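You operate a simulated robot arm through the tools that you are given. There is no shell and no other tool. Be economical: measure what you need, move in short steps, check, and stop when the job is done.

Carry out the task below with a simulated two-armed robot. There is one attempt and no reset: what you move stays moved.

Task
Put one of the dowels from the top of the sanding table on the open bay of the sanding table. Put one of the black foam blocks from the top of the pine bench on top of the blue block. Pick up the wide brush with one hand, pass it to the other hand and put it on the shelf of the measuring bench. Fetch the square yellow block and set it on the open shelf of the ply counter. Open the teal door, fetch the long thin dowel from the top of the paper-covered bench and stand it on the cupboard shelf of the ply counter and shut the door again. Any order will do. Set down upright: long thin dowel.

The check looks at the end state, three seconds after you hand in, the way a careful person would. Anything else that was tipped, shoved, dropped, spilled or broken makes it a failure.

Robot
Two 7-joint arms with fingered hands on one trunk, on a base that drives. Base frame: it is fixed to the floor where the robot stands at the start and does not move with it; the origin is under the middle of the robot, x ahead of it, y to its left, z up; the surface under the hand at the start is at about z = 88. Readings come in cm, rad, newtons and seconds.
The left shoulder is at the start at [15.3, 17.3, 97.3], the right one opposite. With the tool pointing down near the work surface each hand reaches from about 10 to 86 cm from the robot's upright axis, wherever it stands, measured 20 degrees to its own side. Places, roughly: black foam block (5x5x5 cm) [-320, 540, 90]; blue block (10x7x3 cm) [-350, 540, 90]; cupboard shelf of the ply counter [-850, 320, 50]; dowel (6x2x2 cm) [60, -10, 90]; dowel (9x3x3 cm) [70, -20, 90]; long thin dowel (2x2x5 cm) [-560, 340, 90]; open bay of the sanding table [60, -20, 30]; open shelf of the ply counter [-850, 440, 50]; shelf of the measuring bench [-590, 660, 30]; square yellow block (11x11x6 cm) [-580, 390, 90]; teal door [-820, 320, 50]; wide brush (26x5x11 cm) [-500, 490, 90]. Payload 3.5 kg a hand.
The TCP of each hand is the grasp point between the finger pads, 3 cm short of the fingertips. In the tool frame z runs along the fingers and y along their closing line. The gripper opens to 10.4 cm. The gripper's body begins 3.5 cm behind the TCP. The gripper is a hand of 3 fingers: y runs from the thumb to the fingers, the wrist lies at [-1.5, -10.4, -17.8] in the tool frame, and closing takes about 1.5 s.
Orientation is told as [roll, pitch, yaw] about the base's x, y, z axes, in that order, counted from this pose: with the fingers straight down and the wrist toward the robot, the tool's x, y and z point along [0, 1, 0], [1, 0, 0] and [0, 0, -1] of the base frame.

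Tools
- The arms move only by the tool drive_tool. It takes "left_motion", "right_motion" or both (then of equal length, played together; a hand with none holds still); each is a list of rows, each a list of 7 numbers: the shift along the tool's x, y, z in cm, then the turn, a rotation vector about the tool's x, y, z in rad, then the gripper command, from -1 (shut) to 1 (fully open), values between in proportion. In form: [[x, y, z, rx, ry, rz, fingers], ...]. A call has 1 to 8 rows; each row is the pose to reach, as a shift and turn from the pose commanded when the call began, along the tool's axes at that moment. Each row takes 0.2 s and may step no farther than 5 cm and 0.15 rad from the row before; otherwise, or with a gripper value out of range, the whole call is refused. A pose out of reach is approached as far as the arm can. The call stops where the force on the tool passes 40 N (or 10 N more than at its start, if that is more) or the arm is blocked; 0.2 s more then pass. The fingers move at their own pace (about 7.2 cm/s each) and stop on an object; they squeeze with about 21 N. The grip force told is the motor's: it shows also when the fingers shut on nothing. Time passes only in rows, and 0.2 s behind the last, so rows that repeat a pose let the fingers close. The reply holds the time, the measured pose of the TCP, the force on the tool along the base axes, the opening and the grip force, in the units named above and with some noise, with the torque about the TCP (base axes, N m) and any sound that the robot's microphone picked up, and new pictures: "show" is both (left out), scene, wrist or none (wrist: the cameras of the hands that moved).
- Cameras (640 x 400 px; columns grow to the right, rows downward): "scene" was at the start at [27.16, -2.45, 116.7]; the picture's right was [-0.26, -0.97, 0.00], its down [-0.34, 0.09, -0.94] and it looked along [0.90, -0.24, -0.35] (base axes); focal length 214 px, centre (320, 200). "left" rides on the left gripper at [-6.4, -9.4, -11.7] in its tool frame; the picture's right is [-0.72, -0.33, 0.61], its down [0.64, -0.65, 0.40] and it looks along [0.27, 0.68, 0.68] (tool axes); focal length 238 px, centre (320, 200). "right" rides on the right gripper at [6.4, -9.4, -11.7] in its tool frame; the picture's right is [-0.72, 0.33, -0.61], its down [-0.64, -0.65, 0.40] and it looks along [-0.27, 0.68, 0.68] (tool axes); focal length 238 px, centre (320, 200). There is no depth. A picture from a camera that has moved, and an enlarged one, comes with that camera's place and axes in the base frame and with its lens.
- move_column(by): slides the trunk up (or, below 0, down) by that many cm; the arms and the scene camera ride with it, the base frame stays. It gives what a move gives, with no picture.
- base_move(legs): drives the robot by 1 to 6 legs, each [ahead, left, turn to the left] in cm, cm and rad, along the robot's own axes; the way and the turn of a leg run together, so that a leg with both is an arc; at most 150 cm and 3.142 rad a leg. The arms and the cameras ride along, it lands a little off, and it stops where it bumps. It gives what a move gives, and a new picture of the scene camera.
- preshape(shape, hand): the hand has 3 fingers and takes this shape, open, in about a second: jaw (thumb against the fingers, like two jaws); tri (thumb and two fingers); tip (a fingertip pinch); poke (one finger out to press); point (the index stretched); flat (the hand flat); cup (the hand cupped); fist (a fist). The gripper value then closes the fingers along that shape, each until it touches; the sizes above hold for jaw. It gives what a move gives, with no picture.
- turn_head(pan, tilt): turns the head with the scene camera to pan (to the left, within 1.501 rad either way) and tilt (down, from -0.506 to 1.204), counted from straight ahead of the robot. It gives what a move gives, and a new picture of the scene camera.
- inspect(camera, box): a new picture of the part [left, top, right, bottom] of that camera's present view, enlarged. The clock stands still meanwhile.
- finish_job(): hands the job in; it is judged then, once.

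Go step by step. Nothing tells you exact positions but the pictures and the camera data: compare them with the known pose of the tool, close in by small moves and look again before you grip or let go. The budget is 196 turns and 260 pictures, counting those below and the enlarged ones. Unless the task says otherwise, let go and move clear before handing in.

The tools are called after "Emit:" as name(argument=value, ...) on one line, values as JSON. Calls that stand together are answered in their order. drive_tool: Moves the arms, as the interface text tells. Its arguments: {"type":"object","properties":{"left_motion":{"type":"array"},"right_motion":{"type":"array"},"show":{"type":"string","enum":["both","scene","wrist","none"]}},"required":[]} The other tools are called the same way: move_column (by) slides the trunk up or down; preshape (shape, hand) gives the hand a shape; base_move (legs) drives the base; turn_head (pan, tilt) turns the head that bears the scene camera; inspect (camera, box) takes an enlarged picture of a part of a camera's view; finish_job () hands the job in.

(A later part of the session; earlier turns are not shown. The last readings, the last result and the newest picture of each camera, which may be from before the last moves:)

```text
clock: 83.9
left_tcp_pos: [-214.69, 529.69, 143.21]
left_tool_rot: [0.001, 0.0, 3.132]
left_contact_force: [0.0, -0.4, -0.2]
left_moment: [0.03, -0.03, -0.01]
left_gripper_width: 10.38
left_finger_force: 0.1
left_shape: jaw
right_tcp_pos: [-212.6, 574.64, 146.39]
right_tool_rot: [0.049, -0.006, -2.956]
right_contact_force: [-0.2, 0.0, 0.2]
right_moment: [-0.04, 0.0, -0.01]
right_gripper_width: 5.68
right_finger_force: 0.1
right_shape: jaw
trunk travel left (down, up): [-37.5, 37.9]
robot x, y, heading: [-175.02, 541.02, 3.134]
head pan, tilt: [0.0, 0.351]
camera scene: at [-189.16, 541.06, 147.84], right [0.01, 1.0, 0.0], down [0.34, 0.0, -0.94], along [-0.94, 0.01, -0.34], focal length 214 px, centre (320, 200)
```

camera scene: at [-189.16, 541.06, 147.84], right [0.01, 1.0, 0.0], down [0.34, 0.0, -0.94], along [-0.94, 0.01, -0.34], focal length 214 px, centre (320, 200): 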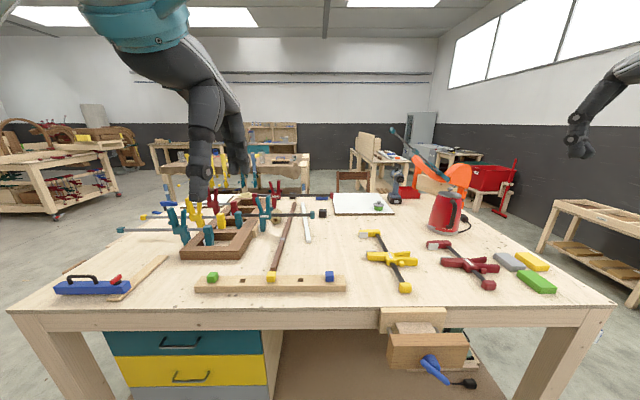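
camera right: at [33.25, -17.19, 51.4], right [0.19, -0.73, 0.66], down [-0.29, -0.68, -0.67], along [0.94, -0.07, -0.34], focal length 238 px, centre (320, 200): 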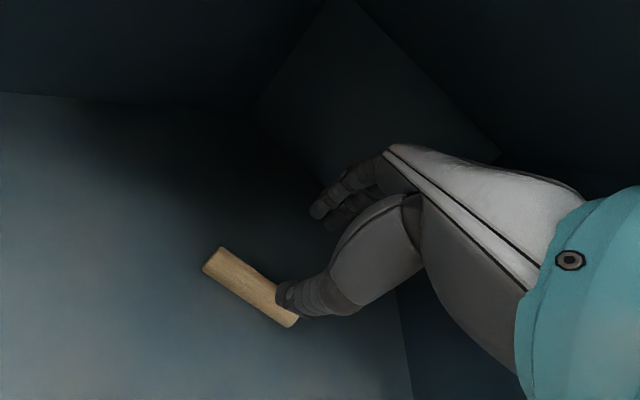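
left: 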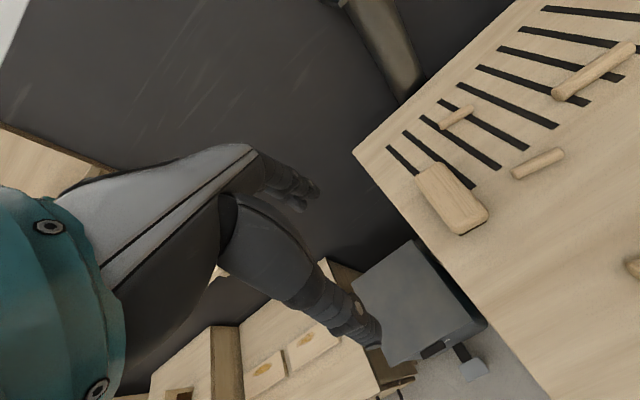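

The black foam block is near [-318, 544] and the blue block near [-355, 545]; the bench spans about x -245..-378, y 439..642, so I'd better work from its far side. I raise the trunk for an overview of the route.

Emit:
move_column(by=37)

Emit:
turn_head(pan=0.0, tilt=0.35)

Emit:
turn_head(pan=0.7, tilt=0.35)

Emit:
turn_head(pan=-0.6, tilt=0.35)

```text
clock: 87.5
left_tcp_pos: [-214.78, 529.6, 180.35]
left_tool_rot: [0.002, -0.001, 3.13]
left_contact_force: [0.3, -0.2, -0.7]
left_moment: [-0.01, 0.04, 0.02]
left_gripper_width: 10.4
left_finger_force: 0.1
left_shape: jaw
right_tcp_pos: [-212.57, 574.73, 183.42]
right_tool_rot: [0.049, -0.004, -2.956]
right_contact_force: [-0.2, 0.2, -0.9]
right_moment: [-0.02, 0.0, -0.03]
right_gripper_width: 5.7
right_finger_force: 0.0
right_shape: jaw
trunk travel left (down, up): [-74.5, 0.9]
robot x, y, heading: [-175.1, 540.94, 3.13]
head pan, tilt: [0.0, 0.351]
```

```text
clock: 88.1
left_tcp_pos: [-214.62, 529.65, 180.2]
left_tool_rot: [0.0, 0.001, 3.129]
left_contact_force: [0.8, 0.3, 0.5]
left_moment: [0.01, 0.03, 0.0]
left_gripper_width: 10.37
left_finger_force: 0.1
left_shape: jaw
right_tcp_pos: [-212.56, 574.62, 183.4]
right_tool_rot: [0.048, -0.006, -2.956]
right_contact_force: [0.0, 0.0, 0.0]
right_moment: [0.02, -0.02, 0.0]
right_gripper_width: 5.74
right_finger_force: 0.1
right_shape: jaw
trunk travel left (down, up): [-74.5, 0.9]
robot x, y, heading: [-175.01, 541.18, 3.128]
head pan, tilt: [0.0, 0.351]
camera scene: at [-185.6, 541.03, 184.94], right [0.01, 1.0, 0.0], down [0.34, 0.0, -0.94], along [-0.94, 0.01, -0.34], focal length 214 px, centre (320, 200)
```

scene: 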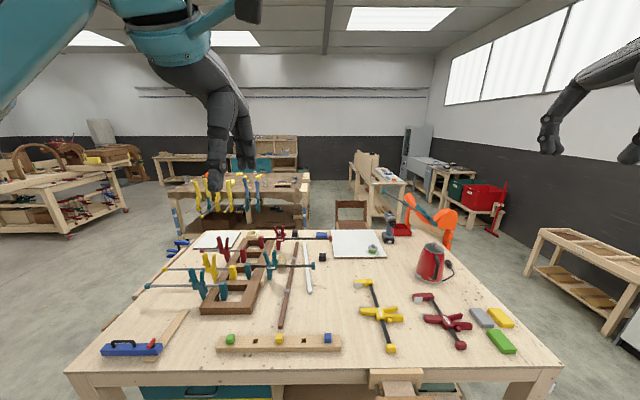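

```text
clock: 89.2
left_tcp_pos: [-214.76, 529.61, 180.21]
left_tool_rot: [0.002, 0.001, 3.129]
left_contact_force: [-0.4, 0.4, 0.1]
left_moment: [0.03, 0.02, 0.01]
left_gripper_width: 10.37
left_finger_force: 0.0
left_shape: jaw
right_tcp_pos: [-212.48, 574.73, 183.36]
right_tool_rot: [0.048, -0.004, -2.957]
right_contact_force: [0.0, 1.4, -0.6]
right_moment: [-0.01, -0.01, -0.03]
right_gripper_width: 5.69
right_finger_force: 0.2
right_shape: jaw
trunk travel left (down, up): [-74.5, 0.9]
robot x, y, heading: [-175.46, 540.72, 3.131]
head pan, tilt: [0.7, 0.351]
camera scene: at [-183.48, 535.02, 184.94], right [-0.64, 0.77, 0.0], down [0.27, 0.22, -0.94], along [-0.72, -0.6, -0.34], focal length 214 px, centre (320, 200)
```

scene: 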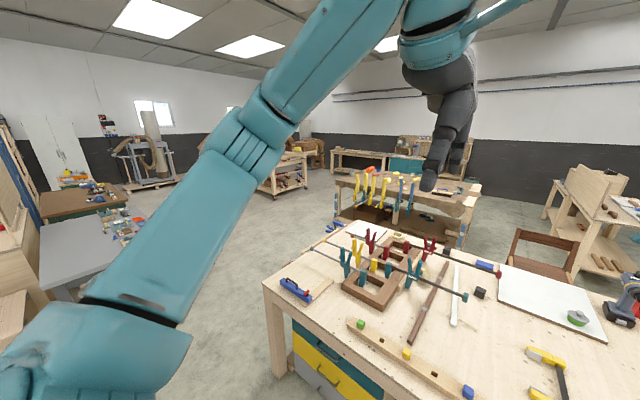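

```text
clock: 90.7
left_tcp_pos: [-214.72, 529.74, 180.27]
left_tool_rot: [0.0, 0.0, 3.131]
left_contact_force: [-1.1, 0.2, 0.4]
left_moment: [-0.01, -0.02, -0.02]
left_gripper_width: 10.36
left_finger_force: 0.0
left_shape: jaw
right_tcp_pos: [-212.62, 574.77, 183.33]
right_tool_rot: [0.048, -0.006, -2.958]
right_contact_force: [0.4, 0.2, 0.8]
right_moment: [-0.01, 0.02, 0.0]
right_gripper_width: 5.7
right_finger_force: 0.1
right_shape: jaw
trunk travel left (down, up): [-74.5, 0.9]
robot x, y, heading: [-174.98, 540.88, 3.128]
head pan, tilt: [-0.6, 0.351]
camera scene: at [-183.93, 546.26, 184.94], right [0.57, 0.82, 0.0], down [0.28, -0.2, -0.94], along [-0.77, 0.54, -0.34], focal length 214 px, centre (320, 200)
```

scene: 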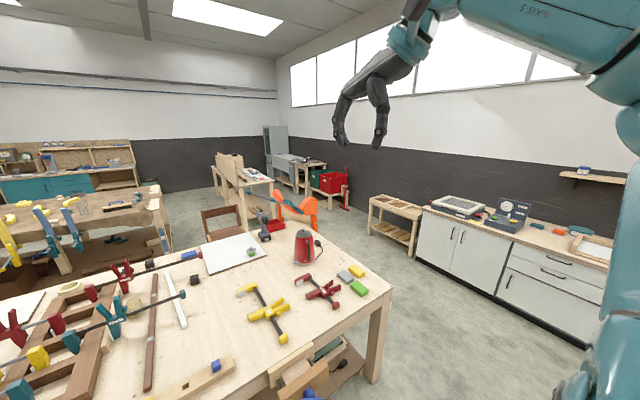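

I look closer at the black and blue blocks and the chair behind the bench.

Emit:
turn_head(pan=0.0, tilt=0.5)

Emit:
inspect(camera="scene", box=[240, 110, 420, 222])

```text
clock: 91.7
left_tcp_pos: [-214.64, 529.66, 180.25]
left_tool_rot: [0.002, 0.0, 3.131]
left_contact_force: [-0.4, 0.0, -0.3]
left_moment: [-0.02, 0.04, 0.01]
left_gripper_width: 10.39
left_finger_force: 0.0
left_shape: jaw
right_tcp_pos: [-212.48, 574.69, 183.3]
right_tool_rot: [0.05, -0.005, -2.958]
right_contact_force: [-0.1, 0.3, 0.5]
right_moment: [0.02, 0.05, -0.02]
right_gripper_width: 5.69
right_finger_force: 0.0
right_shape: jaw
trunk travel left (down, up): [-74.5, 0.9]
robot x, y, heading: [-175.55, 541.03, 3.132]
head pan, tilt: [0.0, 0.499]
camera scene: at [-185.39, 541.04, 183.58], right [0.01, 1.0, 0.0], down [0.48, -0.01, -0.88], along [-0.88, 0.01, -0.48], focal length 214 px, centre (320, 200)
```

scene: 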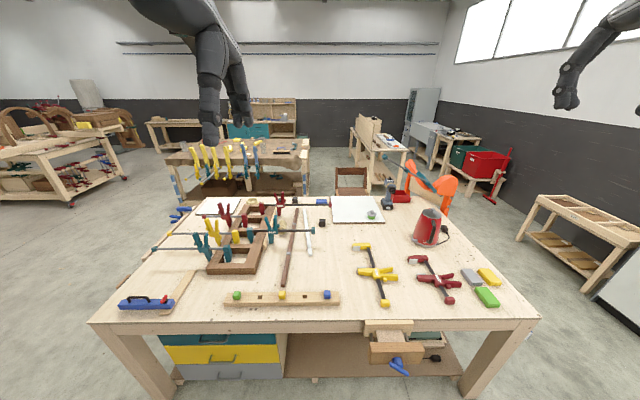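

```text
3.56 times, centred on (330, 166) of scene
camera zoom: at [-185.39, 541.04, 183.58], right [0.01, 1.0, 0.0], down [0.48, -0.01, -0.88], along [-0.88, 0.01, -0.48], focal length 763 px, centre (284, 321)
```

zoom: 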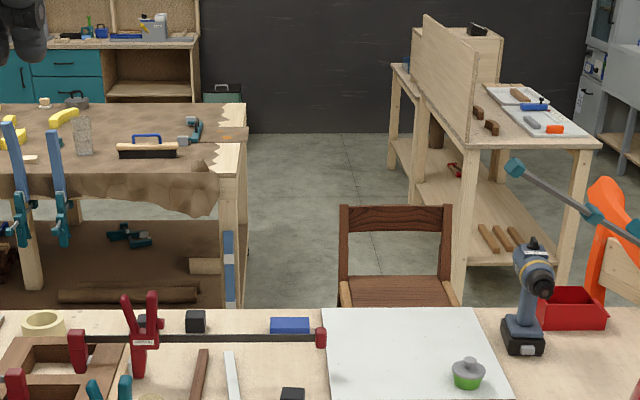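

Other black blocks lie at about [-354, 521], next to the blue block [-353, 544], close to the bench's far edge; a chair stands there near [-440, 586]. I go round the low-y end with the arms held high.

Emit:
base_move(legs=[[0, 0, 0.01], [0, 145, 0], [120, 0, 0]])

Emit:
turn_head(pan=-0.3, tilt=0.5)

```text
clock: 104.7
left_tcp_pos: [-339.12, 394.59, 180.35]
left_tool_rot: [0.001, -0.002, 3.127]
left_contact_force: [-0.4, 0.2, -0.4]
left_moment: [-0.02, 0.01, -0.02]
left_gripper_width: 10.36
left_finger_force: 0.1
left_shape: jaw
right_tcp_pos: [-336.71, 439.58, 183.37]
right_tool_rot: [0.049, -0.005, -2.959]
right_contact_force: [0.0, 0.0, 0.7]
right_moment: [0.01, 0.01, 0.02]
right_gripper_width: 5.68
right_finger_force: 0.1
right_shape: jaw
trunk travel left (down, up): [-74.5, 0.9]
robot x, y, heading: [-299.59, 405.9, 3.132]
head pan, tilt: [0.0, 0.499]
camera scene: at [-309.7, 405.75, 183.58], right [0.01, 1.0, 0.0], down [0.48, -0.01, -0.88], along [-0.88, 0.01, -0.48], focal length 214 px, centre (320, 200)
```

scene: 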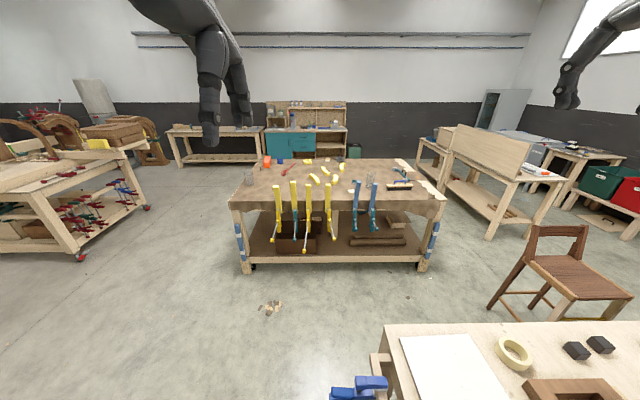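

```text
clock: 105.5
left_tcp_pos: [-339.32, 394.48, 180.25]
left_tool_rot: [0.001, -0.002, 3.126]
left_contact_force: [-0.3, 0.1, -0.3]
left_moment: [0.0, 0.01, 0.01]
left_gripper_width: 10.37
left_finger_force: 0.1
left_shape: jaw
right_tcp_pos: [-336.83, 439.48, 183.45]
right_tool_rot: [0.05, -0.005, -2.961]
right_contact_force: [-0.1, -0.8, 0.1]
right_moment: [-0.01, -0.01, -0.01]
right_gripper_width: 5.68
right_finger_force: 0.1
right_shape: jaw
trunk travel left (down, up): [-74.5, 0.9]
robot x, y, heading: [-299.55, 405.86, 3.123]
head pan, tilt: [-0.3, 0.499]
camera scene: at [-309.39, 408.42, 183.57], right [0.31, 0.95, 0.0], down [0.46, -0.15, -0.88], along [-0.83, 0.27, -0.48], focal length 214 px, centre (320, 200)
```

scene: 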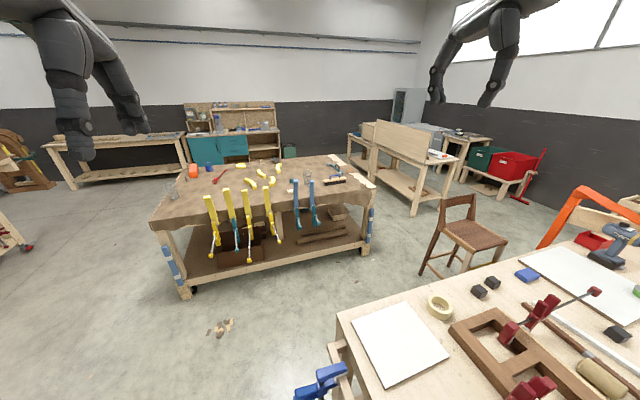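

The paper-covered bench (x≈-478.., y 322..527) with brush is ahead; black blocks are at [-353,506] and [-355,519], blue at [-353,543], pine bench far edge at x≈-365. I drive into the aisle between and turn to face +x.

Emit:
base_move(legs=[[0, 12, 0], [124, 0, 0], [0, 0, 3.14], [0, 110, 0]])

Emit:
turn_head(pan=0.3, tilt=0.9)

```text
clock: 112.1
left_tcp_pos: [-455.74, 384.42, 180.89]
left_tool_rot: [0.002, -0.017, 3.118]
left_contact_force: [-0.4, -0.3, 0.1]
left_moment: [0.0, 0.01, -0.03]
left_gripper_width: 10.4
left_finger_force: 0.0
left_shape: jaw
right_tcp_pos: [-453.13, 429.42, 183.99]
right_tool_rot: [0.046, -0.022, -2.965]
right_contact_force: [0.0, 0.4, -1.7]
right_moment: [0.01, -0.05, -0.02]
right_gripper_width: 5.72
right_finger_force: 0.1
right_shape: jaw
trunk travel left (down, up): [-74.5, 0.9]
robot x, y, heading: [-419.26, 395.6, 3.115]
head pan, tilt: [-0.3, 0.499]
stopped in leg 2: the robot was blocked; the commanded pose is now the measured one
camera scene: at [-425.9, 398.17, 183.74], right [0.32, 0.95, 0.0], down [0.44, -0.15, -0.89], along [-0.84, 0.28, -0.47], focal length 214 px, centre (320, 200)
```

scene: 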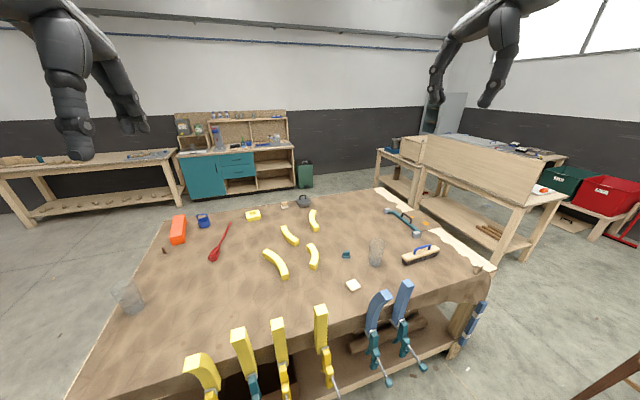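

```text
clock: 113.1
left_tcp_pos: [-455.35, 384.37, 180.97]
left_tool_rot: [0.001, -0.023, 3.119]
left_contact_force: [-0.5, -0.1, 0.1]
left_moment: [0.02, 0.01, -0.04]
left_gripper_width: 10.42
left_finger_force: 0.0
left_shape: jaw
right_tcp_pos: [-452.72, 429.32, 184.12]
right_tool_rot: [0.042, -0.026, -2.966]
right_contact_force: [-0.7, -0.1, -0.4]
right_moment: [0.0, -0.04, 0.01]
right_gripper_width: 5.71
right_finger_force: 0.1
right_shape: jaw
trunk travel left (down, up): [-74.5, 0.9]
robot x, y, heading: [-419.11, 395.71, 3.123]
head pan, tilt: [0.3, 0.901]
camera scene: at [-424.18, 393.22, 180.28], right [-0.28, 0.96, 0.01], down [0.74, 0.22, -0.64], along [-0.61, -0.17, -0.77], focal length 214 px, centre (320, 200)
```

scene: 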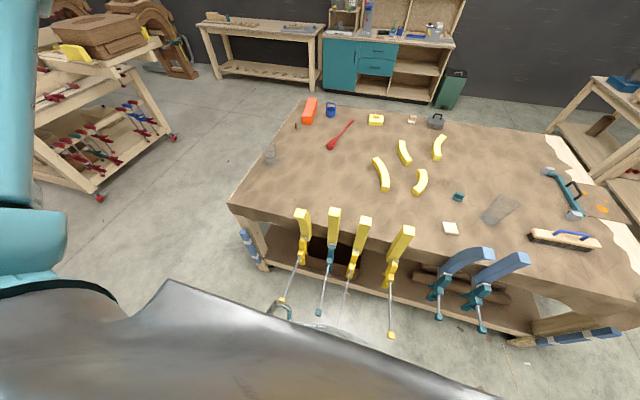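

The base bumped gently near the clamps hanging from the paper bench. I back off 10 cm and look.

Emit:
base_move(legs=[[-8, 0, 0]])

Emit:
inspect(camera="scene", box=[220, 200, 540, 400])

```text
clock: 114.1
left_tcp_pos: [-452.49, 384.35, 179.89]
left_tool_rot: [0.003, 0.01, 3.122]
left_contact_force: [-1.8, 0.7, -0.1]
left_moment: [0.01, -0.1, 0.0]
left_gripper_width: 10.39
left_finger_force: 0.0
left_shape: jaw
right_tcp_pos: [-450.09, 429.42, 183.01]
right_tool_rot: [0.05, 0.005, -2.961]
right_contact_force: [-1.6, -1.1, -0.6]
right_moment: [-0.05, -0.09, 0.0]
right_gripper_width: 5.71
right_finger_force: 0.1
right_shape: jaw
trunk travel left (down, up): [-74.5, 0.9]
robot x, y, heading: [-411.48, 395.18, 3.123]
head pan, tilt: [0.3, 0.901]
camera scene: at [-421.3, 393.19, 180.11], right [-0.28, 0.96, 0.0], down [0.76, 0.22, -0.61], along [-0.59, -0.17, -0.79], focal length 214 px, centre (320, 200)
```

scene: 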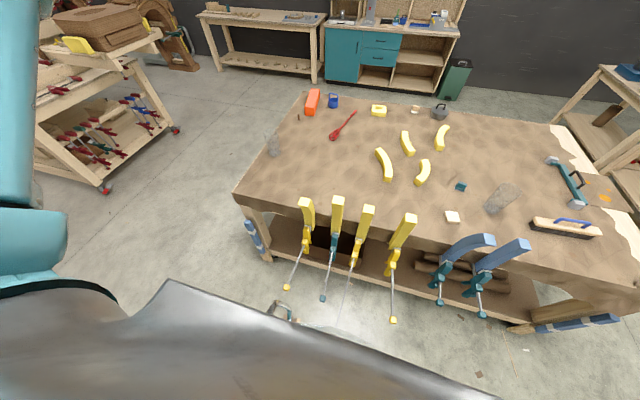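

```text
2.00 times, centred on (380, 300) of scene
camera zoom: at [-421.3, 393.19, 180.11], right [-0.28, 0.96, 0.0], down [0.76, 0.22, -0.61], along [-0.59, -0.17, -0.79], focal length 429 px, centre (200, 0)
```

zoom: 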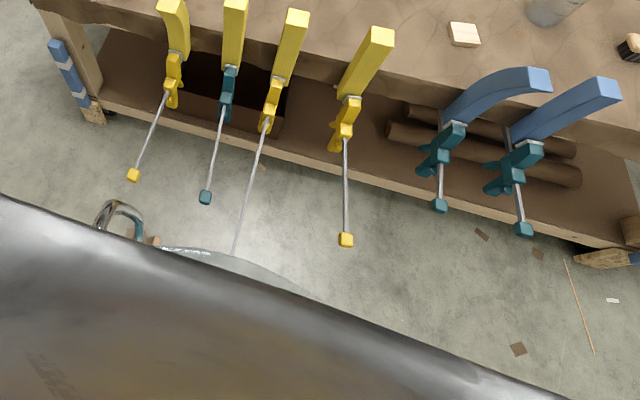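

One clamp rod reaches out to about x=-445 and touched the base; it looks still in place. I back off a bit more, then turn to face +x.

Emit:
base_move(legs=[[-9, 0, 0], [0, 0, 3.14]])

Emit:
turn_head(pan=0.8, tilt=0.9)

```text
clock: 122.8
left_tcp_pos: [-364.5, 410.03, 180.24]
left_tool_rot: [0.002, -0.001, 0.083]
left_contact_force: [0.3, 0.3, 0.3]
left_moment: [-0.01, 0.0, -0.01]
left_gripper_width: 10.38
left_finger_force: 0.1
left_shape: jaw
right_tcp_pos: [-362.34, 364.94, 183.4]
right_tool_rot: [0.05, -0.005, 0.28]
right_contact_force: [-1.5, -0.4, 0.5]
right_moment: [0.01, 0.01, -0.02]
right_gripper_width: 5.72
right_finger_force: 0.0
right_shape: jaw
trunk travel left (down, up): [-74.5, 0.9]
robot x, y, heading: [-402.67, 394.93, 0.09]
head pan, tilt: [0.3, 0.901]
camera scene: at [-394.73, 397.97, 180.19], right [0.38, -0.93, 0.0], down [-0.73, -0.29, -0.62], along [0.58, 0.23, -0.78], focal length 214 px, centre (320, 200)
```

scene: 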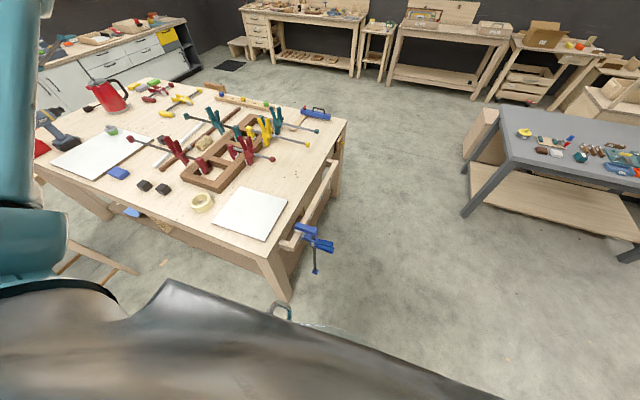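

```text
clock: 123.7
left_tcp_pos: [-364.47, 410.11, 180.0]
left_tool_rot: [0.001, -0.002, 0.084]
left_contact_force: [0.2, -0.5, -0.8]
left_moment: [0.01, 0.02, -0.02]
left_gripper_width: 10.4
left_finger_force: 0.1
left_shape: jaw
right_tcp_pos: [-362.43, 365.03, 183.31]
right_tool_rot: [0.049, -0.005, 0.281]
right_contact_force: [0.4, -0.6, -0.4]
right_moment: [-0.02, -0.02, -0.04]
right_gripper_width: 5.69
right_finger_force: 0.0
right_shape: jaw
trunk travel left (down, up): [-74.5, 0.9]
robot x, y, heading: [-402.53, 394.92, 0.085]
head pan, tilt: [0.799, 0.901]
camera scene: at [-396.93, 400.98, 180.19], right [0.77, -0.63, 0.0], down [-0.5, -0.61, -0.62], along [0.39, 0.48, -0.78], focal length 214 px, centre (320, 200)
```

scene: 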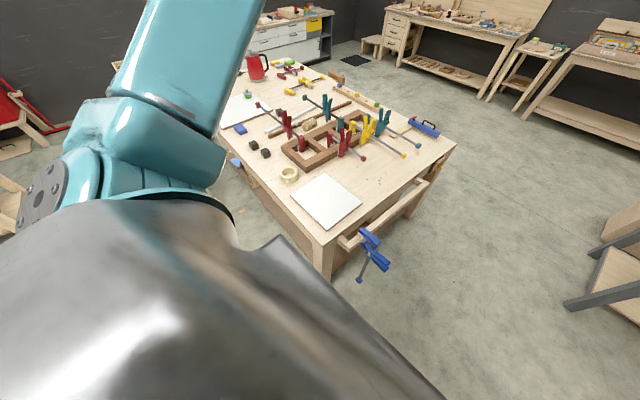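

I straighten the heading and strafe along the bench to y≈512, then lower the trunk.

Emit:
base_move(legs=[[0, 0, -0.085], [0, 114, 0]])

Emit:
move_column(by=-50)

Emit:
turn_head(pan=0.2, tilt=0.9)

```text
clock: 130.0
left_tcp_pos: [-361.89, 519.36, 180.15]
left_tool_rot: [0.001, 0.0, -0.018]
left_contact_force: [0.1, -0.3, 0.4]
left_moment: [0.01, -0.02, 0.02]
left_gripper_width: 10.39
left_finger_force: 0.1
left_shape: jaw
right_tcp_pos: [-364.43, 474.22, 183.25]
right_tool_rot: [0.049, -0.008, 0.177]
right_contact_force: [-0.8, -0.4, 0.7]
right_moment: [0.02, 0.02, 0.03]
right_gripper_width: 5.72
right_finger_force: 0.1
right_shape: jaw
trunk travel left (down, up): [-74.5, 0.9]
robot x, y, heading: [-401.38, 508.84, -0.02]
head pan, tilt: [0.799, 0.901]
camera scene: at [-395.14, 513.6, 180.19], right [0.7, -0.71, 0.0], down [-0.56, -0.55, -0.62], along [0.44, 0.44, -0.78], focal length 214 px, centre (320, 200)
```

scene: 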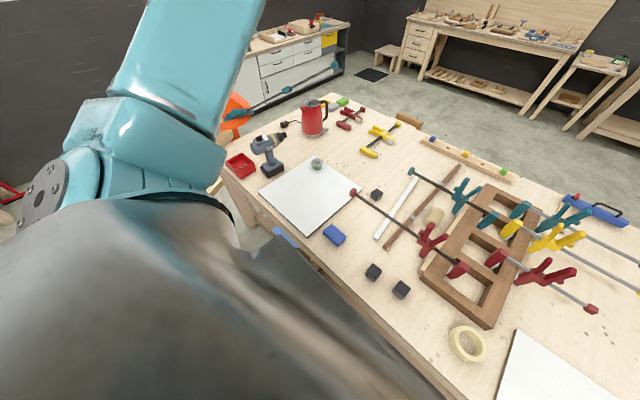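

```text
refused: -50 is not a number from -40 to 40
```

```text
clock: 131.0
left_tcp_pos: [-361.78, 519.3, 180.25]
left_tool_rot: [0.002, 0.002, -0.019]
left_contact_force: [1.0, -0.5, -0.5]
left_moment: [0.0, 0.0, 0.03]
left_gripper_width: 10.38
left_finger_force: 0.0
left_shape: jaw
right_tcp_pos: [-364.49, 474.42, 183.31]
right_tool_rot: [0.051, -0.006, 0.177]
right_contact_force: [-0.5, -0.1, 0.3]
right_moment: [-0.03, -0.01, -0.02]
right_gripper_width: 5.71
right_finger_force: 0.0
right_shape: jaw
trunk travel left (down, up): [-74.5, 0.9]
robot x, y, heading: [-401.29, 508.23, -0.022]
head pan, tilt: [0.201, 0.901]
camera scene: at [-393.08, 509.75, 180.19], right [0.18, -0.98, 0.0], down [-0.77, -0.14, -0.62], along [0.61, 0.11, -0.78], focal length 214 px, centre (320, 200)
```

scene: 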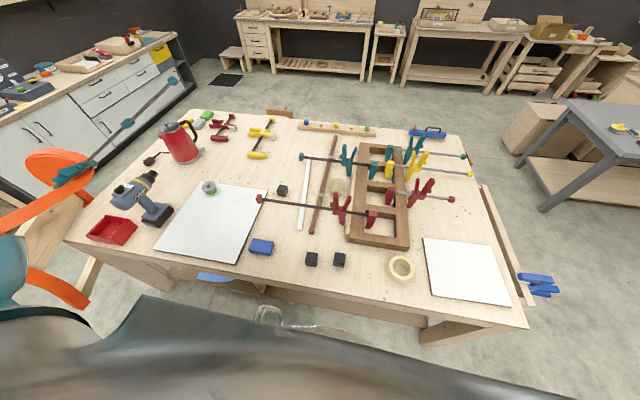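

Blocks now measured: black B [-356.7, 520.2], blue [-354.8, 543.9]; the clamp bar is well away at x≈-333. I lower the trunk in two steps.

Emit:
move_column(by=-40)

Emit:
move_column(by=-25)

Emit:
drive_tool(left_motion=[[0.3, 2, 3, 0, 0, 0, 1], [0.6, 4, 7, 0, 0, 0, 1], [0.9, 5.2, 9, 0, 0, 0, 1], [0.9, 5.2, 9, 0, 0, 0, 1]])

```text
clock: 134.9
left_tcp_pos: [-361.99, 519.41, 140.24]
left_tool_rot: [0.001, -0.001, -0.018]
left_contact_force: [-0.3, 0.1, 0.5]
left_moment: [-0.01, 0.01, 0.0]
left_gripper_width: 10.41
left_finger_force: 0.1
left_shape: jaw
right_tcp_pos: [-364.43, 474.43, 143.41]
right_tool_rot: [0.049, -0.004, 0.176]
right_contact_force: [0.0, -0.3, 0.1]
right_moment: [-0.05, -0.02, -0.02]
right_gripper_width: 5.69
right_finger_force: 0.2
right_shape: jaw
trunk travel left (down, up): [-34.5, 40.9]
robot x, y, heading: [-401.46, 508.46, -0.02]
head pan, tilt: [0.201, 0.901]
```

```text
clock: 137.4
left_tcp_pos: [-361.97, 519.35, 115.21]
left_tool_rot: [0.001, -0.002, -0.021]
left_contact_force: [0.2, 0.1, 0.7]
left_moment: [-0.03, -0.03, 0.0]
left_gripper_width: 10.4
left_finger_force: 0.0
left_shape: jaw
right_tcp_pos: [-364.55, 474.32, 118.4]
right_tool_rot: [0.048, -0.005, 0.176]
right_contact_force: [-0.8, -0.2, 0.2]
right_moment: [0.0, -0.01, -0.02]
right_gripper_width: 5.72
right_finger_force: 0.1
right_shape: jaw
trunk travel left (down, up): [-9.5, 65.9]
robot x, y, heading: [-401.16, 508.41, -0.018]
head pan, tilt: [0.201, 0.901]
```

```text
clock: 138.4
left_tcp_pos: [-356.57, 520.12, 106.19]
left_tool_rot: [0.003, -0.003, -0.021]
left_contact_force: [0.2, 0.8, 0.1]
left_moment: [0.0, 0.01, -0.02]
left_gripper_width: 10.39
left_finger_force: 0.1
left_shape: jaw
right_tcp_pos: [-364.59, 474.29, 118.38]
right_tool_rot: [0.048, -0.004, 0.176]
right_contact_force: [0.3, -0.3, 1.1]
right_moment: [0.02, -0.04, 0.0]
right_gripper_width: 5.72
right_finger_force: 0.1
right_shape: jaw
trunk travel left (down, up): [-9.5, 65.9]
robot x, y, heading: [-401.34, 508.03, -0.018]
head pan, tilt: [0.201, 0.901]
camera scene: at [-377.03, 509.45, 114.19], right [0.18, -0.98, 0.0], down [-0.77, -0.14, -0.62], along [0.61, 0.11, -0.78], focal length 214 px, centre (320, 200)
camera left: at [-366.24, 513.92, 117.93], right [-0.34, -0.71, -0.61], down [-0.64, 0.65, -0.4], along [0.69, 0.26, -0.68], focal length 238 px, centre (320, 200)
```

scene: 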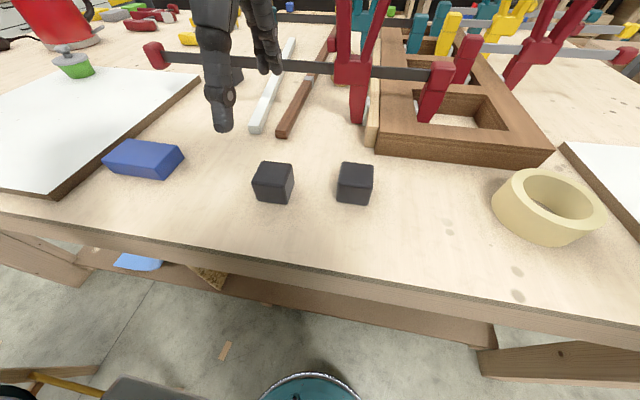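
left: 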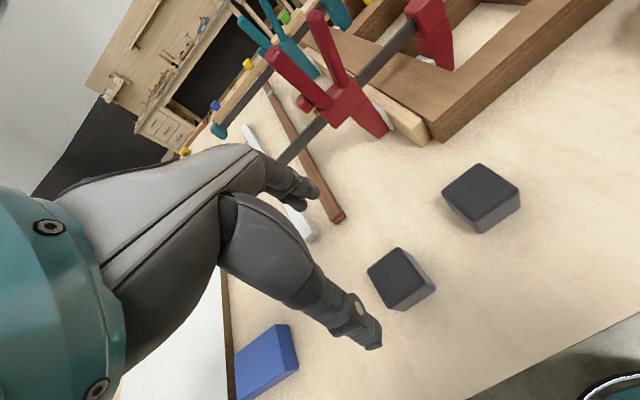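

Both cameras agree on block B at about [-356.7, 520]. I lower and grip it.

Emit:
drive_tool(left_motion=[[0, 0, 5, 0, 0, 0, 0.8], [0, 0, 10, 0, 0, 0, 0.8], [0, 0, 13.2, 0, 0, 0, 0.8], [0, 0, 13.2, 0, 0, 0, -1], [0, 0, 13.2, 0, 0, 0, -1], [0, 0, 13.2, 0, 0, 0, -1], [0, 0, 13.2, 0, 0, 0, -1]])

```text
clock: 140.0
left_tcp_pos: [-356.2, 520.6, 93.27]
left_tool_rot: [0.002, 0.001, -0.02]
left_contact_force: [0.4, -0.7, -0.4]
left_moment: [0.0, 0.02, 0.0]
left_gripper_width: 4.46
left_finger_force: 20.5
left_shape: jaw
right_tcp_pos: [-364.5, 474.3, 118.4]
right_tool_rot: [0.047, -0.005, 0.176]
right_contact_force: [0.5, 0.2, -0.1]
right_moment: [0.01, 0.01, 0.02]
right_gripper_width: 5.71
right_finger_force: 0.1
right_shape: jaw
trunk travel left (down, up): [-9.5, 65.9]
robot x, y, heading: [-401.53, 508.08, -0.016]
head pan, tilt: [0.201, 0.901]
camera scene: at [-377.02, 509.45, 114.19], right [0.18, -0.98, 0.0], down [-0.77, -0.14, -0.62], along [0.61, 0.11, -0.78], focal length 214 px, centre (320, 200)
camera left: at [-365.86, 514.33, 105.0], right [-0.34, -0.71, -0.61], down [-0.64, 0.65, -0.4], along [0.69, 0.26, -0.68], focal length 238 px, centre (320, 200)
```

scene: 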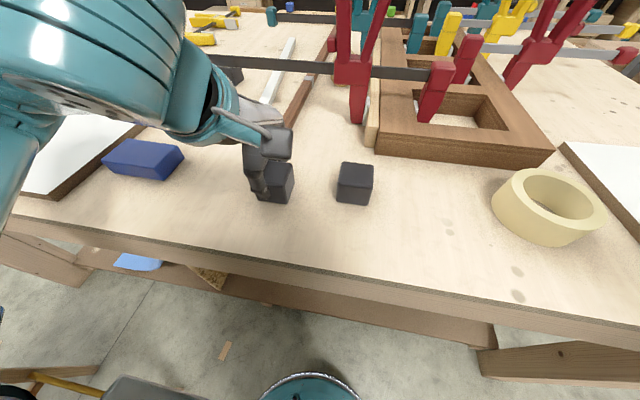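
left: 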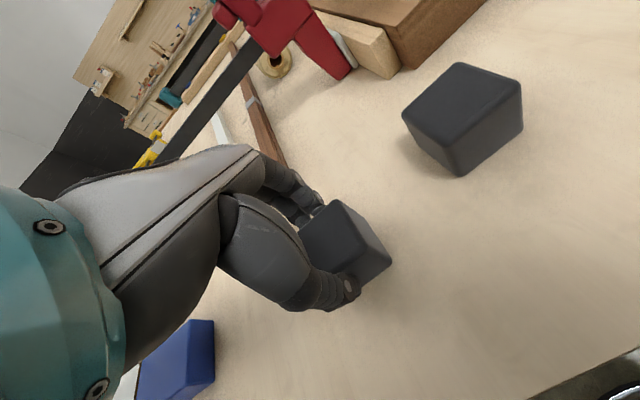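

Gripped at 4.5 cm. I lift and carry it over the blue block.

Emit:
drive_tool(left_motion=[[0, 0, -5, 0, 0, 0, -1], [0, 0, -10, 0, 0, 0, -1], [0, 0, -12, 0, 0, 0, -1], [5, 0.2, -12, 0, 0, 0, -1], [10, 0.4, -12, 0, 0, 0, -1], [15, 0.7, -12, 0, 0, 0, -1], [19, 0.9, -12, 0, 0, 0, -1], [23, 1, -12, 0, 0, 0, -1]], show="none")

Emit:
turn_head(pan=0.5, tilt=0.9)

Emit:
drive_tool(left_motion=[[0, 0, 0, 0, 0, 0, -1]], show="wrist")

```text
clock: 141.8
left_tcp_pos: [-355.26, 543.17, 104.62]
left_tool_rot: [0.002, -0.001, -0.021]
left_contact_force: [0.2, 0.0, 0.9]
left_moment: [0.01, 0.03, 0.03]
left_gripper_width: 4.42
left_finger_force: 21.0
left_shape: jaw
right_tcp_pos: [-364.37, 474.46, 118.4]
right_tool_rot: [0.048, -0.004, 0.176]
right_contact_force: [0.8, 0.5, 0.4]
right_moment: [-0.02, -0.02, 0.0]
right_gripper_width: 5.7
right_finger_force: 0.0
right_shape: jaw
trunk travel left (down, up): [-9.5, 65.9]
robot x, y, heading: [-401.47, 508.55, -0.022]
head pan, tilt: [0.201, 0.901]
```

```text
clock: 142.6
left_tcp_pos: [-355.33, 542.99, 104.57]
left_tool_rot: [0.002, 0.0, -0.02]
left_contact_force: [-0.2, -0.4, -0.3]
left_moment: [0.01, 0.03, -0.03]
left_gripper_width: 4.44
left_finger_force: 21.2
left_shape: jaw
right_tcp_pos: [-364.42, 474.29, 118.22]
right_tool_rot: [0.05, -0.006, 0.175]
right_contact_force: [0.2, -0.8, 0.2]
right_moment: [-0.02, -0.01, 0.0]
right_gripper_width: 5.7
right_finger_force: 0.0
right_shape: jaw
trunk travel left (down, up): [-9.5, 65.9]
robot x, y, heading: [-401.58, 508.61, -0.016]
head pan, tilt: [0.499, 0.901]
camera scene: at [-377.75, 511.56, 114.19], right [0.46, -0.89, 0.0], down [-0.7, -0.36, -0.62], along [0.55, 0.29, -0.78], focal length 214 px, centre (320, 200)
```

scene: 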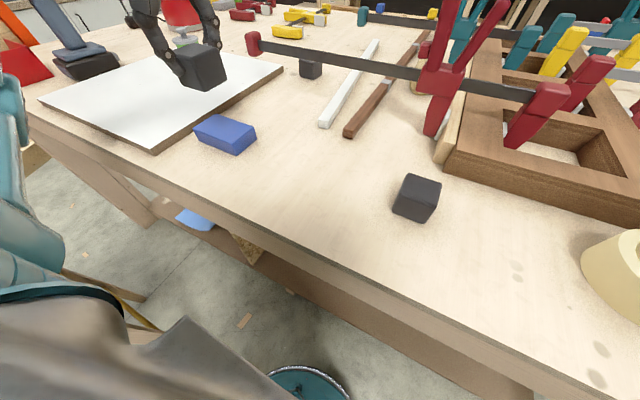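

```text
clock: 143.0
left_tcp_pos: [-355.25, 543.03, 104.6]
left_tool_rot: [0.002, -0.003, -0.019]
left_contact_force: [-0.1, -0.3, -0.4]
left_moment: [-0.01, -0.02, -0.01]
left_gripper_width: 4.43
left_finger_force: 21.1
left_shape: jaw
right_tcp_pos: [-364.38, 474.3, 118.34]
right_tool_rot: [0.049, -0.006, 0.176]
right_contact_force: [-0.6, 0.1, 0.1]
right_moment: [-0.01, -0.03, 0.01]
right_gripper_width: 5.71
right_finger_force: 0.1
right_shape: jaw
trunk travel left (down, up): [-9.5, 65.9]
robot x, y, heading: [-401.34, 508.3, -0.023]
head pan, tilt: [0.499, 0.901]
camera left: at [-364.98, 536.84, 116.42], right [-0.34, -0.71, -0.61], down [-0.64, 0.65, -0.4], along [0.69, 0.26, -0.68], focal length 238 px, centre (320, 200)
```

left: 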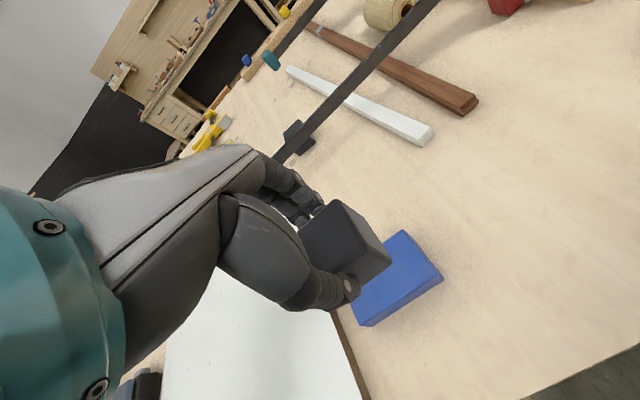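

The held block is nearly centred over the blue block; I shift 1 cm and lower onto it.

Emit:
drive_tool(left_motion=[[0.9, 0, 2.5, 0, 0, 0, -1], [0.9, 0, 5, 0, 0, 0, -1], [0.9, 0, 7, 0, 0, 0, -1], [0.9, 0, 7.8, 0, 0, 0, -1], [0.9, 0, 8.1, 0, 0, 0, -1]])

```text
clock: 144.2
left_tcp_pos: [-355.16, 544.07, 97.01]
left_tool_rot: [0.001, 0.002, -0.022]
left_contact_force: [0.0, -0.2, -0.8]
left_moment: [0.0, 0.06, -0.02]
left_gripper_width: 4.45
left_finger_force: 20.9
left_shape: jaw
right_tcp_pos: [-364.41, 474.19, 118.3]
right_tool_rot: [0.05, -0.006, 0.176]
right_contact_force: [-0.4, -0.3, -0.7]
right_moment: [0.01, 0.02, 0.01]
right_gripper_width: 5.68
right_finger_force: 0.2
right_shape: jaw
trunk travel left (down, up): [-9.5, 65.9]
robot x, y, heading: [-401.48, 508.21, -0.02]
head pan, tilt: [0.499, 0.901]
camera scene: at [-377.75, 511.57, 114.19], right [0.46, -0.89, 0.0], down [-0.69, -0.36, -0.62], along [0.55, 0.29, -0.78], focal length 214 px, centre (320, 200)
camera left: at [-364.86, 537.74, 108.65], right [-0.34, -0.71, -0.61], down [-0.64, 0.65, -0.4], along [0.69, 0.26, -0.68], focal length 238 px, centre (320, 200)
```

scene: 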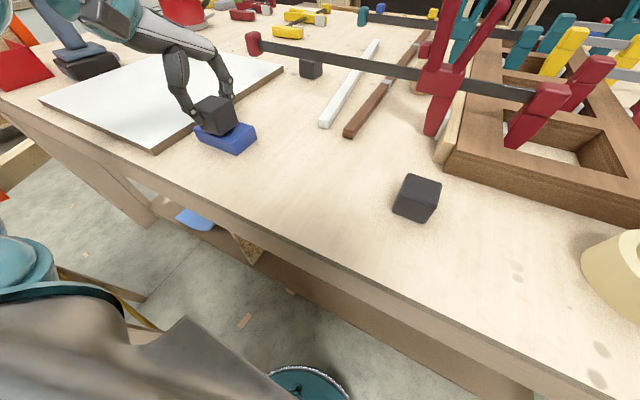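
left: 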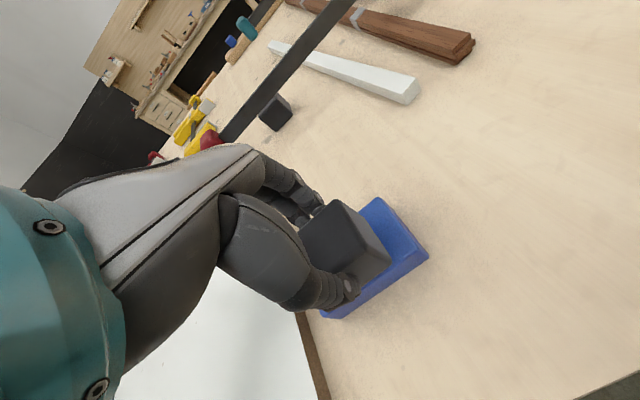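

Well centred. A last small lowering, then release and rise.

Emit:
drive_tool(left_motion=[[0, 0, 0.5, 0, 0, 0, -1], [0, 0, 0.5, 0, 0, 0, -1]], show="none")

```text
clock: 144.8
left_tcp_pos: [-355.12, 544.02, 96.35]
left_tool_rot: [0.0, -0.002, -0.019]
left_contact_force: [0.0, -0.6, -0.4]
left_moment: [0.01, 0.02, 0.02]
left_gripper_width: 4.4
left_finger_force: 21.1
left_shape: jaw
right_tcp_pos: [-364.42, 474.4, 118.29]
right_tool_rot: [0.05, -0.005, 0.175]
right_contact_force: [-0.4, 0.6, 0.0]
right_moment: [0.04, 0.0, 0.02]
right_gripper_width: 5.72
right_finger_force: 0.0
right_shape: jaw
trunk travel left (down, up): [-9.5, 65.9]
robot x, y, heading: [-401.67, 508.25, -0.02]
head pan, tilt: [0.499, 0.901]
```

Emit:
drive_tool(left_motion=[[0, 0, 0.25, 0, 0, 0, -1], [0, 0, 0.5, 0, 0, 0, -1], [0, 0, 0.5, 0, 0, 0, -1]], show="wrist")

```text
clock: 145.6
left_tcp_pos: [-355.2, 544.21, 96.02]
left_tool_rot: [0.002, -0.005, -0.018]
left_contact_force: [-0.1, 0.6, 12.9]
left_moment: [0.03, 0.01, -0.01]
left_gripper_width: 4.44
left_finger_force: 21.0
left_shape: jaw
right_tcp_pos: [-364.56, 474.34, 118.37]
right_tool_rot: [0.049, -0.005, 0.176]
right_contact_force: [-0.4, 0.1, -0.2]
right_moment: [-0.02, -0.02, 0.0]
right_gripper_width: 5.7
right_finger_force: 0.1
right_shape: jaw
trunk travel left (down, up): [-9.5, 65.9]
robot x, y, heading: [-401.37, 508.25, -0.021]
head pan, tilt: [0.499, 0.901]
camera left: at [-364.92, 537.84, 107.79], right [-0.34, -0.71, -0.62], down [-0.64, 0.65, -0.41], along [0.69, 0.26, -0.67], focal length 238 px, centre (320, 200)
```

left: 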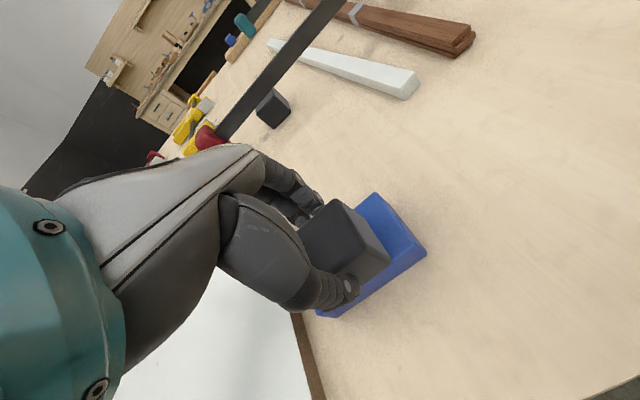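

The block is seated (13 N). I release and lift away.

Emit:
drive_tool(left_motion=[[0, 0, -0.2, 0, 0, 0, -0.4], [0, 0, -0.2, 0, 0, 0, 0.3], [0, 0, -0.2, 0, 0, 0, 0.6], [0, 0, -0.2, 0, 0, 0, 0.6], [0, 0, -4, 0, 0, 0, 0.6], [0, 0, -9, 0, 0, 0, 0.6], [0, 0, -14, 0, 0, 0, 0.6], [0, 0, -18, 0, 0, 0, 0.6]])

```text
clock: 147.4
left_tcp_pos: [-355.33, 543.83, 113.72]
left_tool_rot: [-0.001, 0.001, -0.018]
left_contact_force: [-0.4, -0.4, -0.9]
left_moment: [-0.01, 0.0, 0.0]
left_gripper_width: 8.28
left_finger_force: 0.1
left_shape: jaw
right_tcp_pos: [-364.53, 474.31, 118.4]
right_tool_rot: [0.049, -0.005, 0.176]
right_contact_force: [0.3, -0.3, 0.4]
right_moment: [0.0, 0.01, -0.01]
right_gripper_width: 5.7
right_finger_force: 0.0
right_shape: jaw
trunk travel left (down, up): [-9.5, 65.9]
robot x, y, heading: [-401.33, 508.22, -0.024]
head pan, tilt: [0.499, 0.901]
camera scene: at [-377.79, 511.55, 114.2], right [0.46, -0.89, 0.0], down [-0.69, -0.36, -0.62], along [0.55, 0.29, -0.78], focal length 214 px, centre (320, 200)
camera left: at [-364.97, 537.63, 125.59], right [-0.34, -0.71, -0.61], down [-0.64, 0.65, -0.4], along [0.69, 0.26, -0.68], focal length 238 px, centre (320, 200)
```

scene: 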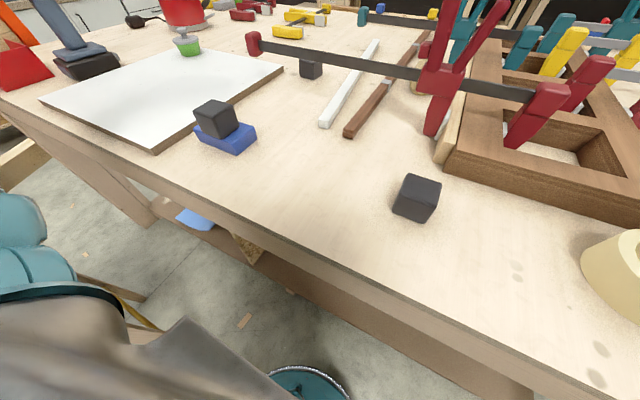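
left: 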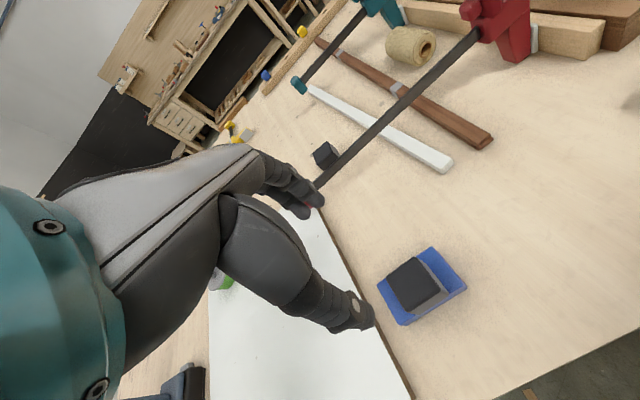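

Black block is on the blue block. Next the brush: I raise the trunk and turn to face the paper bench.

Emit:
move_column(by=35)

Emit:
base_move(legs=[[0, -10, 0], [0, 0, 3.14]])

Emit:
turn_head(pan=0.0, tilt=0.8)

```text
clock: 150.9
left_tcp_pos: [-355.15, 544.1, 148.9]
left_tool_rot: [0.001, 0.0, -0.019]
left_contact_force: [0.1, -0.7, 0.1]
left_moment: [-0.01, -0.05, 0.0]
left_gripper_width: 8.3
left_finger_force: 0.0
left_shape: jaw
right_tcp_pos: [-364.38, 474.25, 153.39]
right_tool_rot: [0.05, -0.005, 0.178]
right_contact_force: [-0.3, 0.0, 0.5]
right_moment: [0.01, 0.01, -0.02]
right_gripper_width: 5.71
right_finger_force: 0.2
right_shape: jaw
trunk travel left (down, up): [-44.5, 30.9]
robot x, y, heading: [-401.48, 508.36, -0.018]
head pan, tilt: [0.499, 0.901]
```

```text
clock: 159.3
left_tcp_pos: [-448.47, 463.67, 148.81]
left_tool_rot: [0.0, 0.0, 3.102]
left_contact_force: [-0.2, 0.7, -1.1]
left_moment: [0.01, -0.01, 0.01]
left_gripper_width: 8.29
left_finger_force: 0.0
left_shape: jaw
right_tcp_pos: [-437.92, 533.0, 153.39]
right_tool_rot: [0.048, -0.005, -2.982]
right_contact_force: [0.5, 0.9, 0.7]
right_moment: [-0.01, 0.0, -0.01]
right_gripper_width: 5.71
right_finger_force: 0.0
right_shape: jaw
trunk travel left (down, up): [-44.5, 30.9]
robot x, y, heading: [-401.81, 497.99, 3.102]
head pan, tilt: [0.499, 0.901]
camera scene: at [-411.33, 495.01, 150.14], right [-0.45, 0.9, 0.0], down [0.7, 0.35, -0.62], along [-0.56, -0.28, -0.78], focal length 214 px, centre (320, 200)
```

scene: 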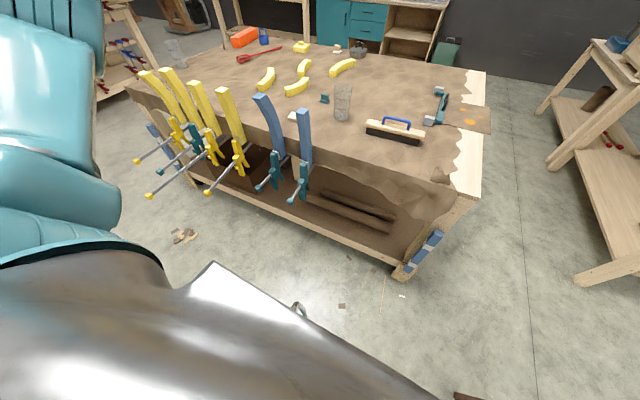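

```text
clock: 160.2
left_tcp_pos: [-448.47, 463.54, 148.92]
left_tool_rot: [0.001, -0.002, 3.103]
left_contact_force: [1.1, -0.2, 0.3]
left_moment: [0.01, -0.04, 0.04]
left_gripper_width: 8.29
left_finger_force: 0.0
left_shape: jaw
right_tcp_pos: [-438.05, 533.12, 153.37]
right_tool_rot: [0.05, -0.006, -2.983]
right_contact_force: [0.5, 0.1, 0.1]
right_moment: [0.01, 0.01, -0.01]
right_gripper_width: 5.72
right_finger_force: 0.0
right_shape: jaw
trunk travel left (down, up): [-44.5, 30.9]
robot x, y, heading: [-401.74, 498.38, 3.103]
head pan, tilt: [0.0, 0.799]
camera scene: at [-412.63, 498.67, 150.92], right [0.04, 1.0, 0.0], down [0.72, -0.03, -0.7], along [-0.7, 0.03, -0.72], focal length 214 px, centre (320, 200)
```

scene: 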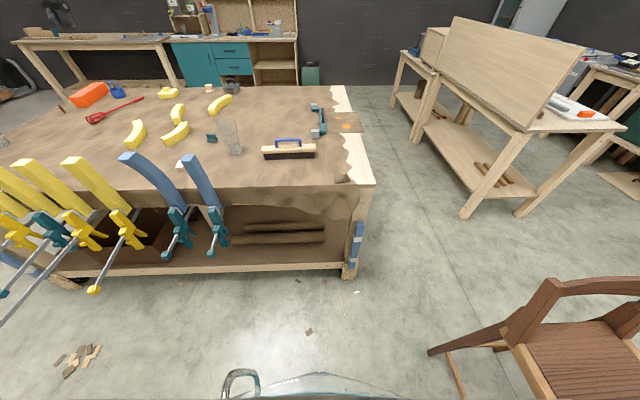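

The brush lies along y, centred at about [-502, 488]. I fix the heading, drive 33 cm closer and lower the trunk, keeping the left hand above the clamps.

Emit:
base_move(legs=[[0, 0, 0.038], [32, 0, 0]])

Emit:
move_column(by=-28)

Emit:
turn_head(pan=0.0, tilt=0.8)

```text
clock: 162.8
left_tcp_pos: [-479.21, 461.84, 148.97]
left_tool_rot: [0.001, -0.001, 3.139]
left_contact_force: [0.0, -0.3, 0.1]
left_moment: [0.03, 0.0, -0.02]
left_gripper_width: 8.32
left_finger_force: 0.0
left_shape: jaw
right_tcp_pos: [-471.37, 531.8, 153.31]
right_tool_rot: [0.048, -0.005, -2.948]
right_contact_force: [0.2, -0.8, 0.3]
right_moment: [-0.01, -0.01, -0.03]
right_gripper_width: 5.69
right_finger_force: 0.1
right_shape: jaw
trunk travel left (down, up): [-44.5, 30.9]
robot x, y, heading: [-433.88, 498.4, 3.143]
head pan, tilt: [0.0, 0.799]
camera scene: at [-444.74, 498.3, 150.93], right [0.0, 1.0, 0.0], down [0.72, 0.0, -0.7], along [-0.7, 0.0, -0.72], focal length 214 px, centre (320, 200)
```

scene: 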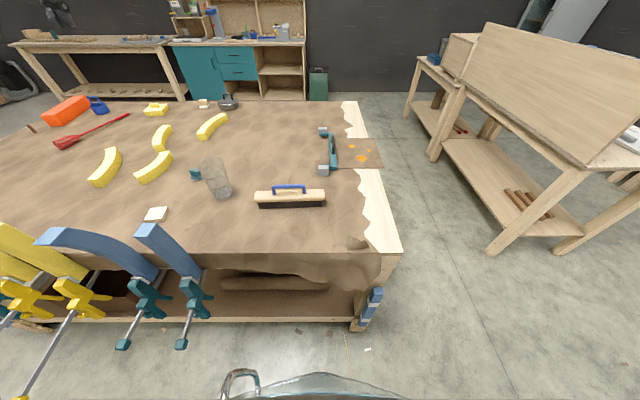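

```text
clock: 165.6
left_tcp_pos: [-479.24, 461.88, 121.0]
left_tool_rot: [0.002, -0.002, 3.14]
left_contact_force: [0.7, 0.0, 0.8]
left_moment: [0.0, -0.03, 0.0]
left_gripper_width: 8.32
left_finger_force: 0.0
left_shape: jaw
right_tcp_pos: [-471.32, 531.78, 125.47]
right_tool_rot: [0.05, -0.005, -2.947]
right_contact_force: [0.0, 0.3, 0.0]
right_moment: [0.0, 0.0, -0.03]
right_gripper_width: 5.73
right_finger_force: 0.0
right_shape: jaw
trunk travel left (down, up): [-16.5, 58.9]
robot x, y, heading: [-433.4, 498.09, 3.136]
head pan, tilt: [0.0, 0.799]
```

```text
clock: 166.2
left_tcp_pos: [-479.32, 461.85, 121.07]
left_tool_rot: [0.001, -0.002, 3.14]
left_contact_force: [-0.7, -0.9, 0.5]
left_moment: [0.03, -0.02, 0.02]
left_gripper_width: 8.31
left_finger_force: 0.0
left_shape: jaw
right_tcp_pos: [-471.29, 531.7, 125.38]
right_tool_rot: [0.049, -0.005, -2.947]
right_contact_force: [-0.6, 0.1, -0.1]
right_moment: [0.0, 0.01, -0.03]
right_gripper_width: 5.72
right_finger_force: 0.0
right_shape: jaw
trunk travel left (down, up): [-16.5, 58.9]
robot x, y, heading: [-433.54, 498.15, 3.137]
head pan, tilt: [0.0, 0.799]
camera scene: at [-454.9, 498.32, 122.37], right [0.0, 1.0, 0.0], down [0.72, 0.0, -0.7], along [-0.7, 0.0, -0.72], focal length 214 px, centre (320, 200)
```

scene: 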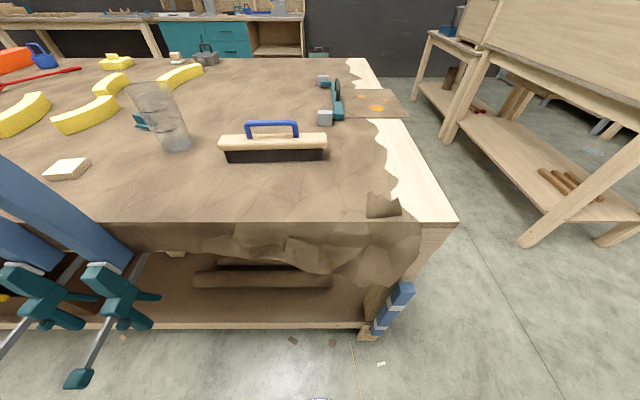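

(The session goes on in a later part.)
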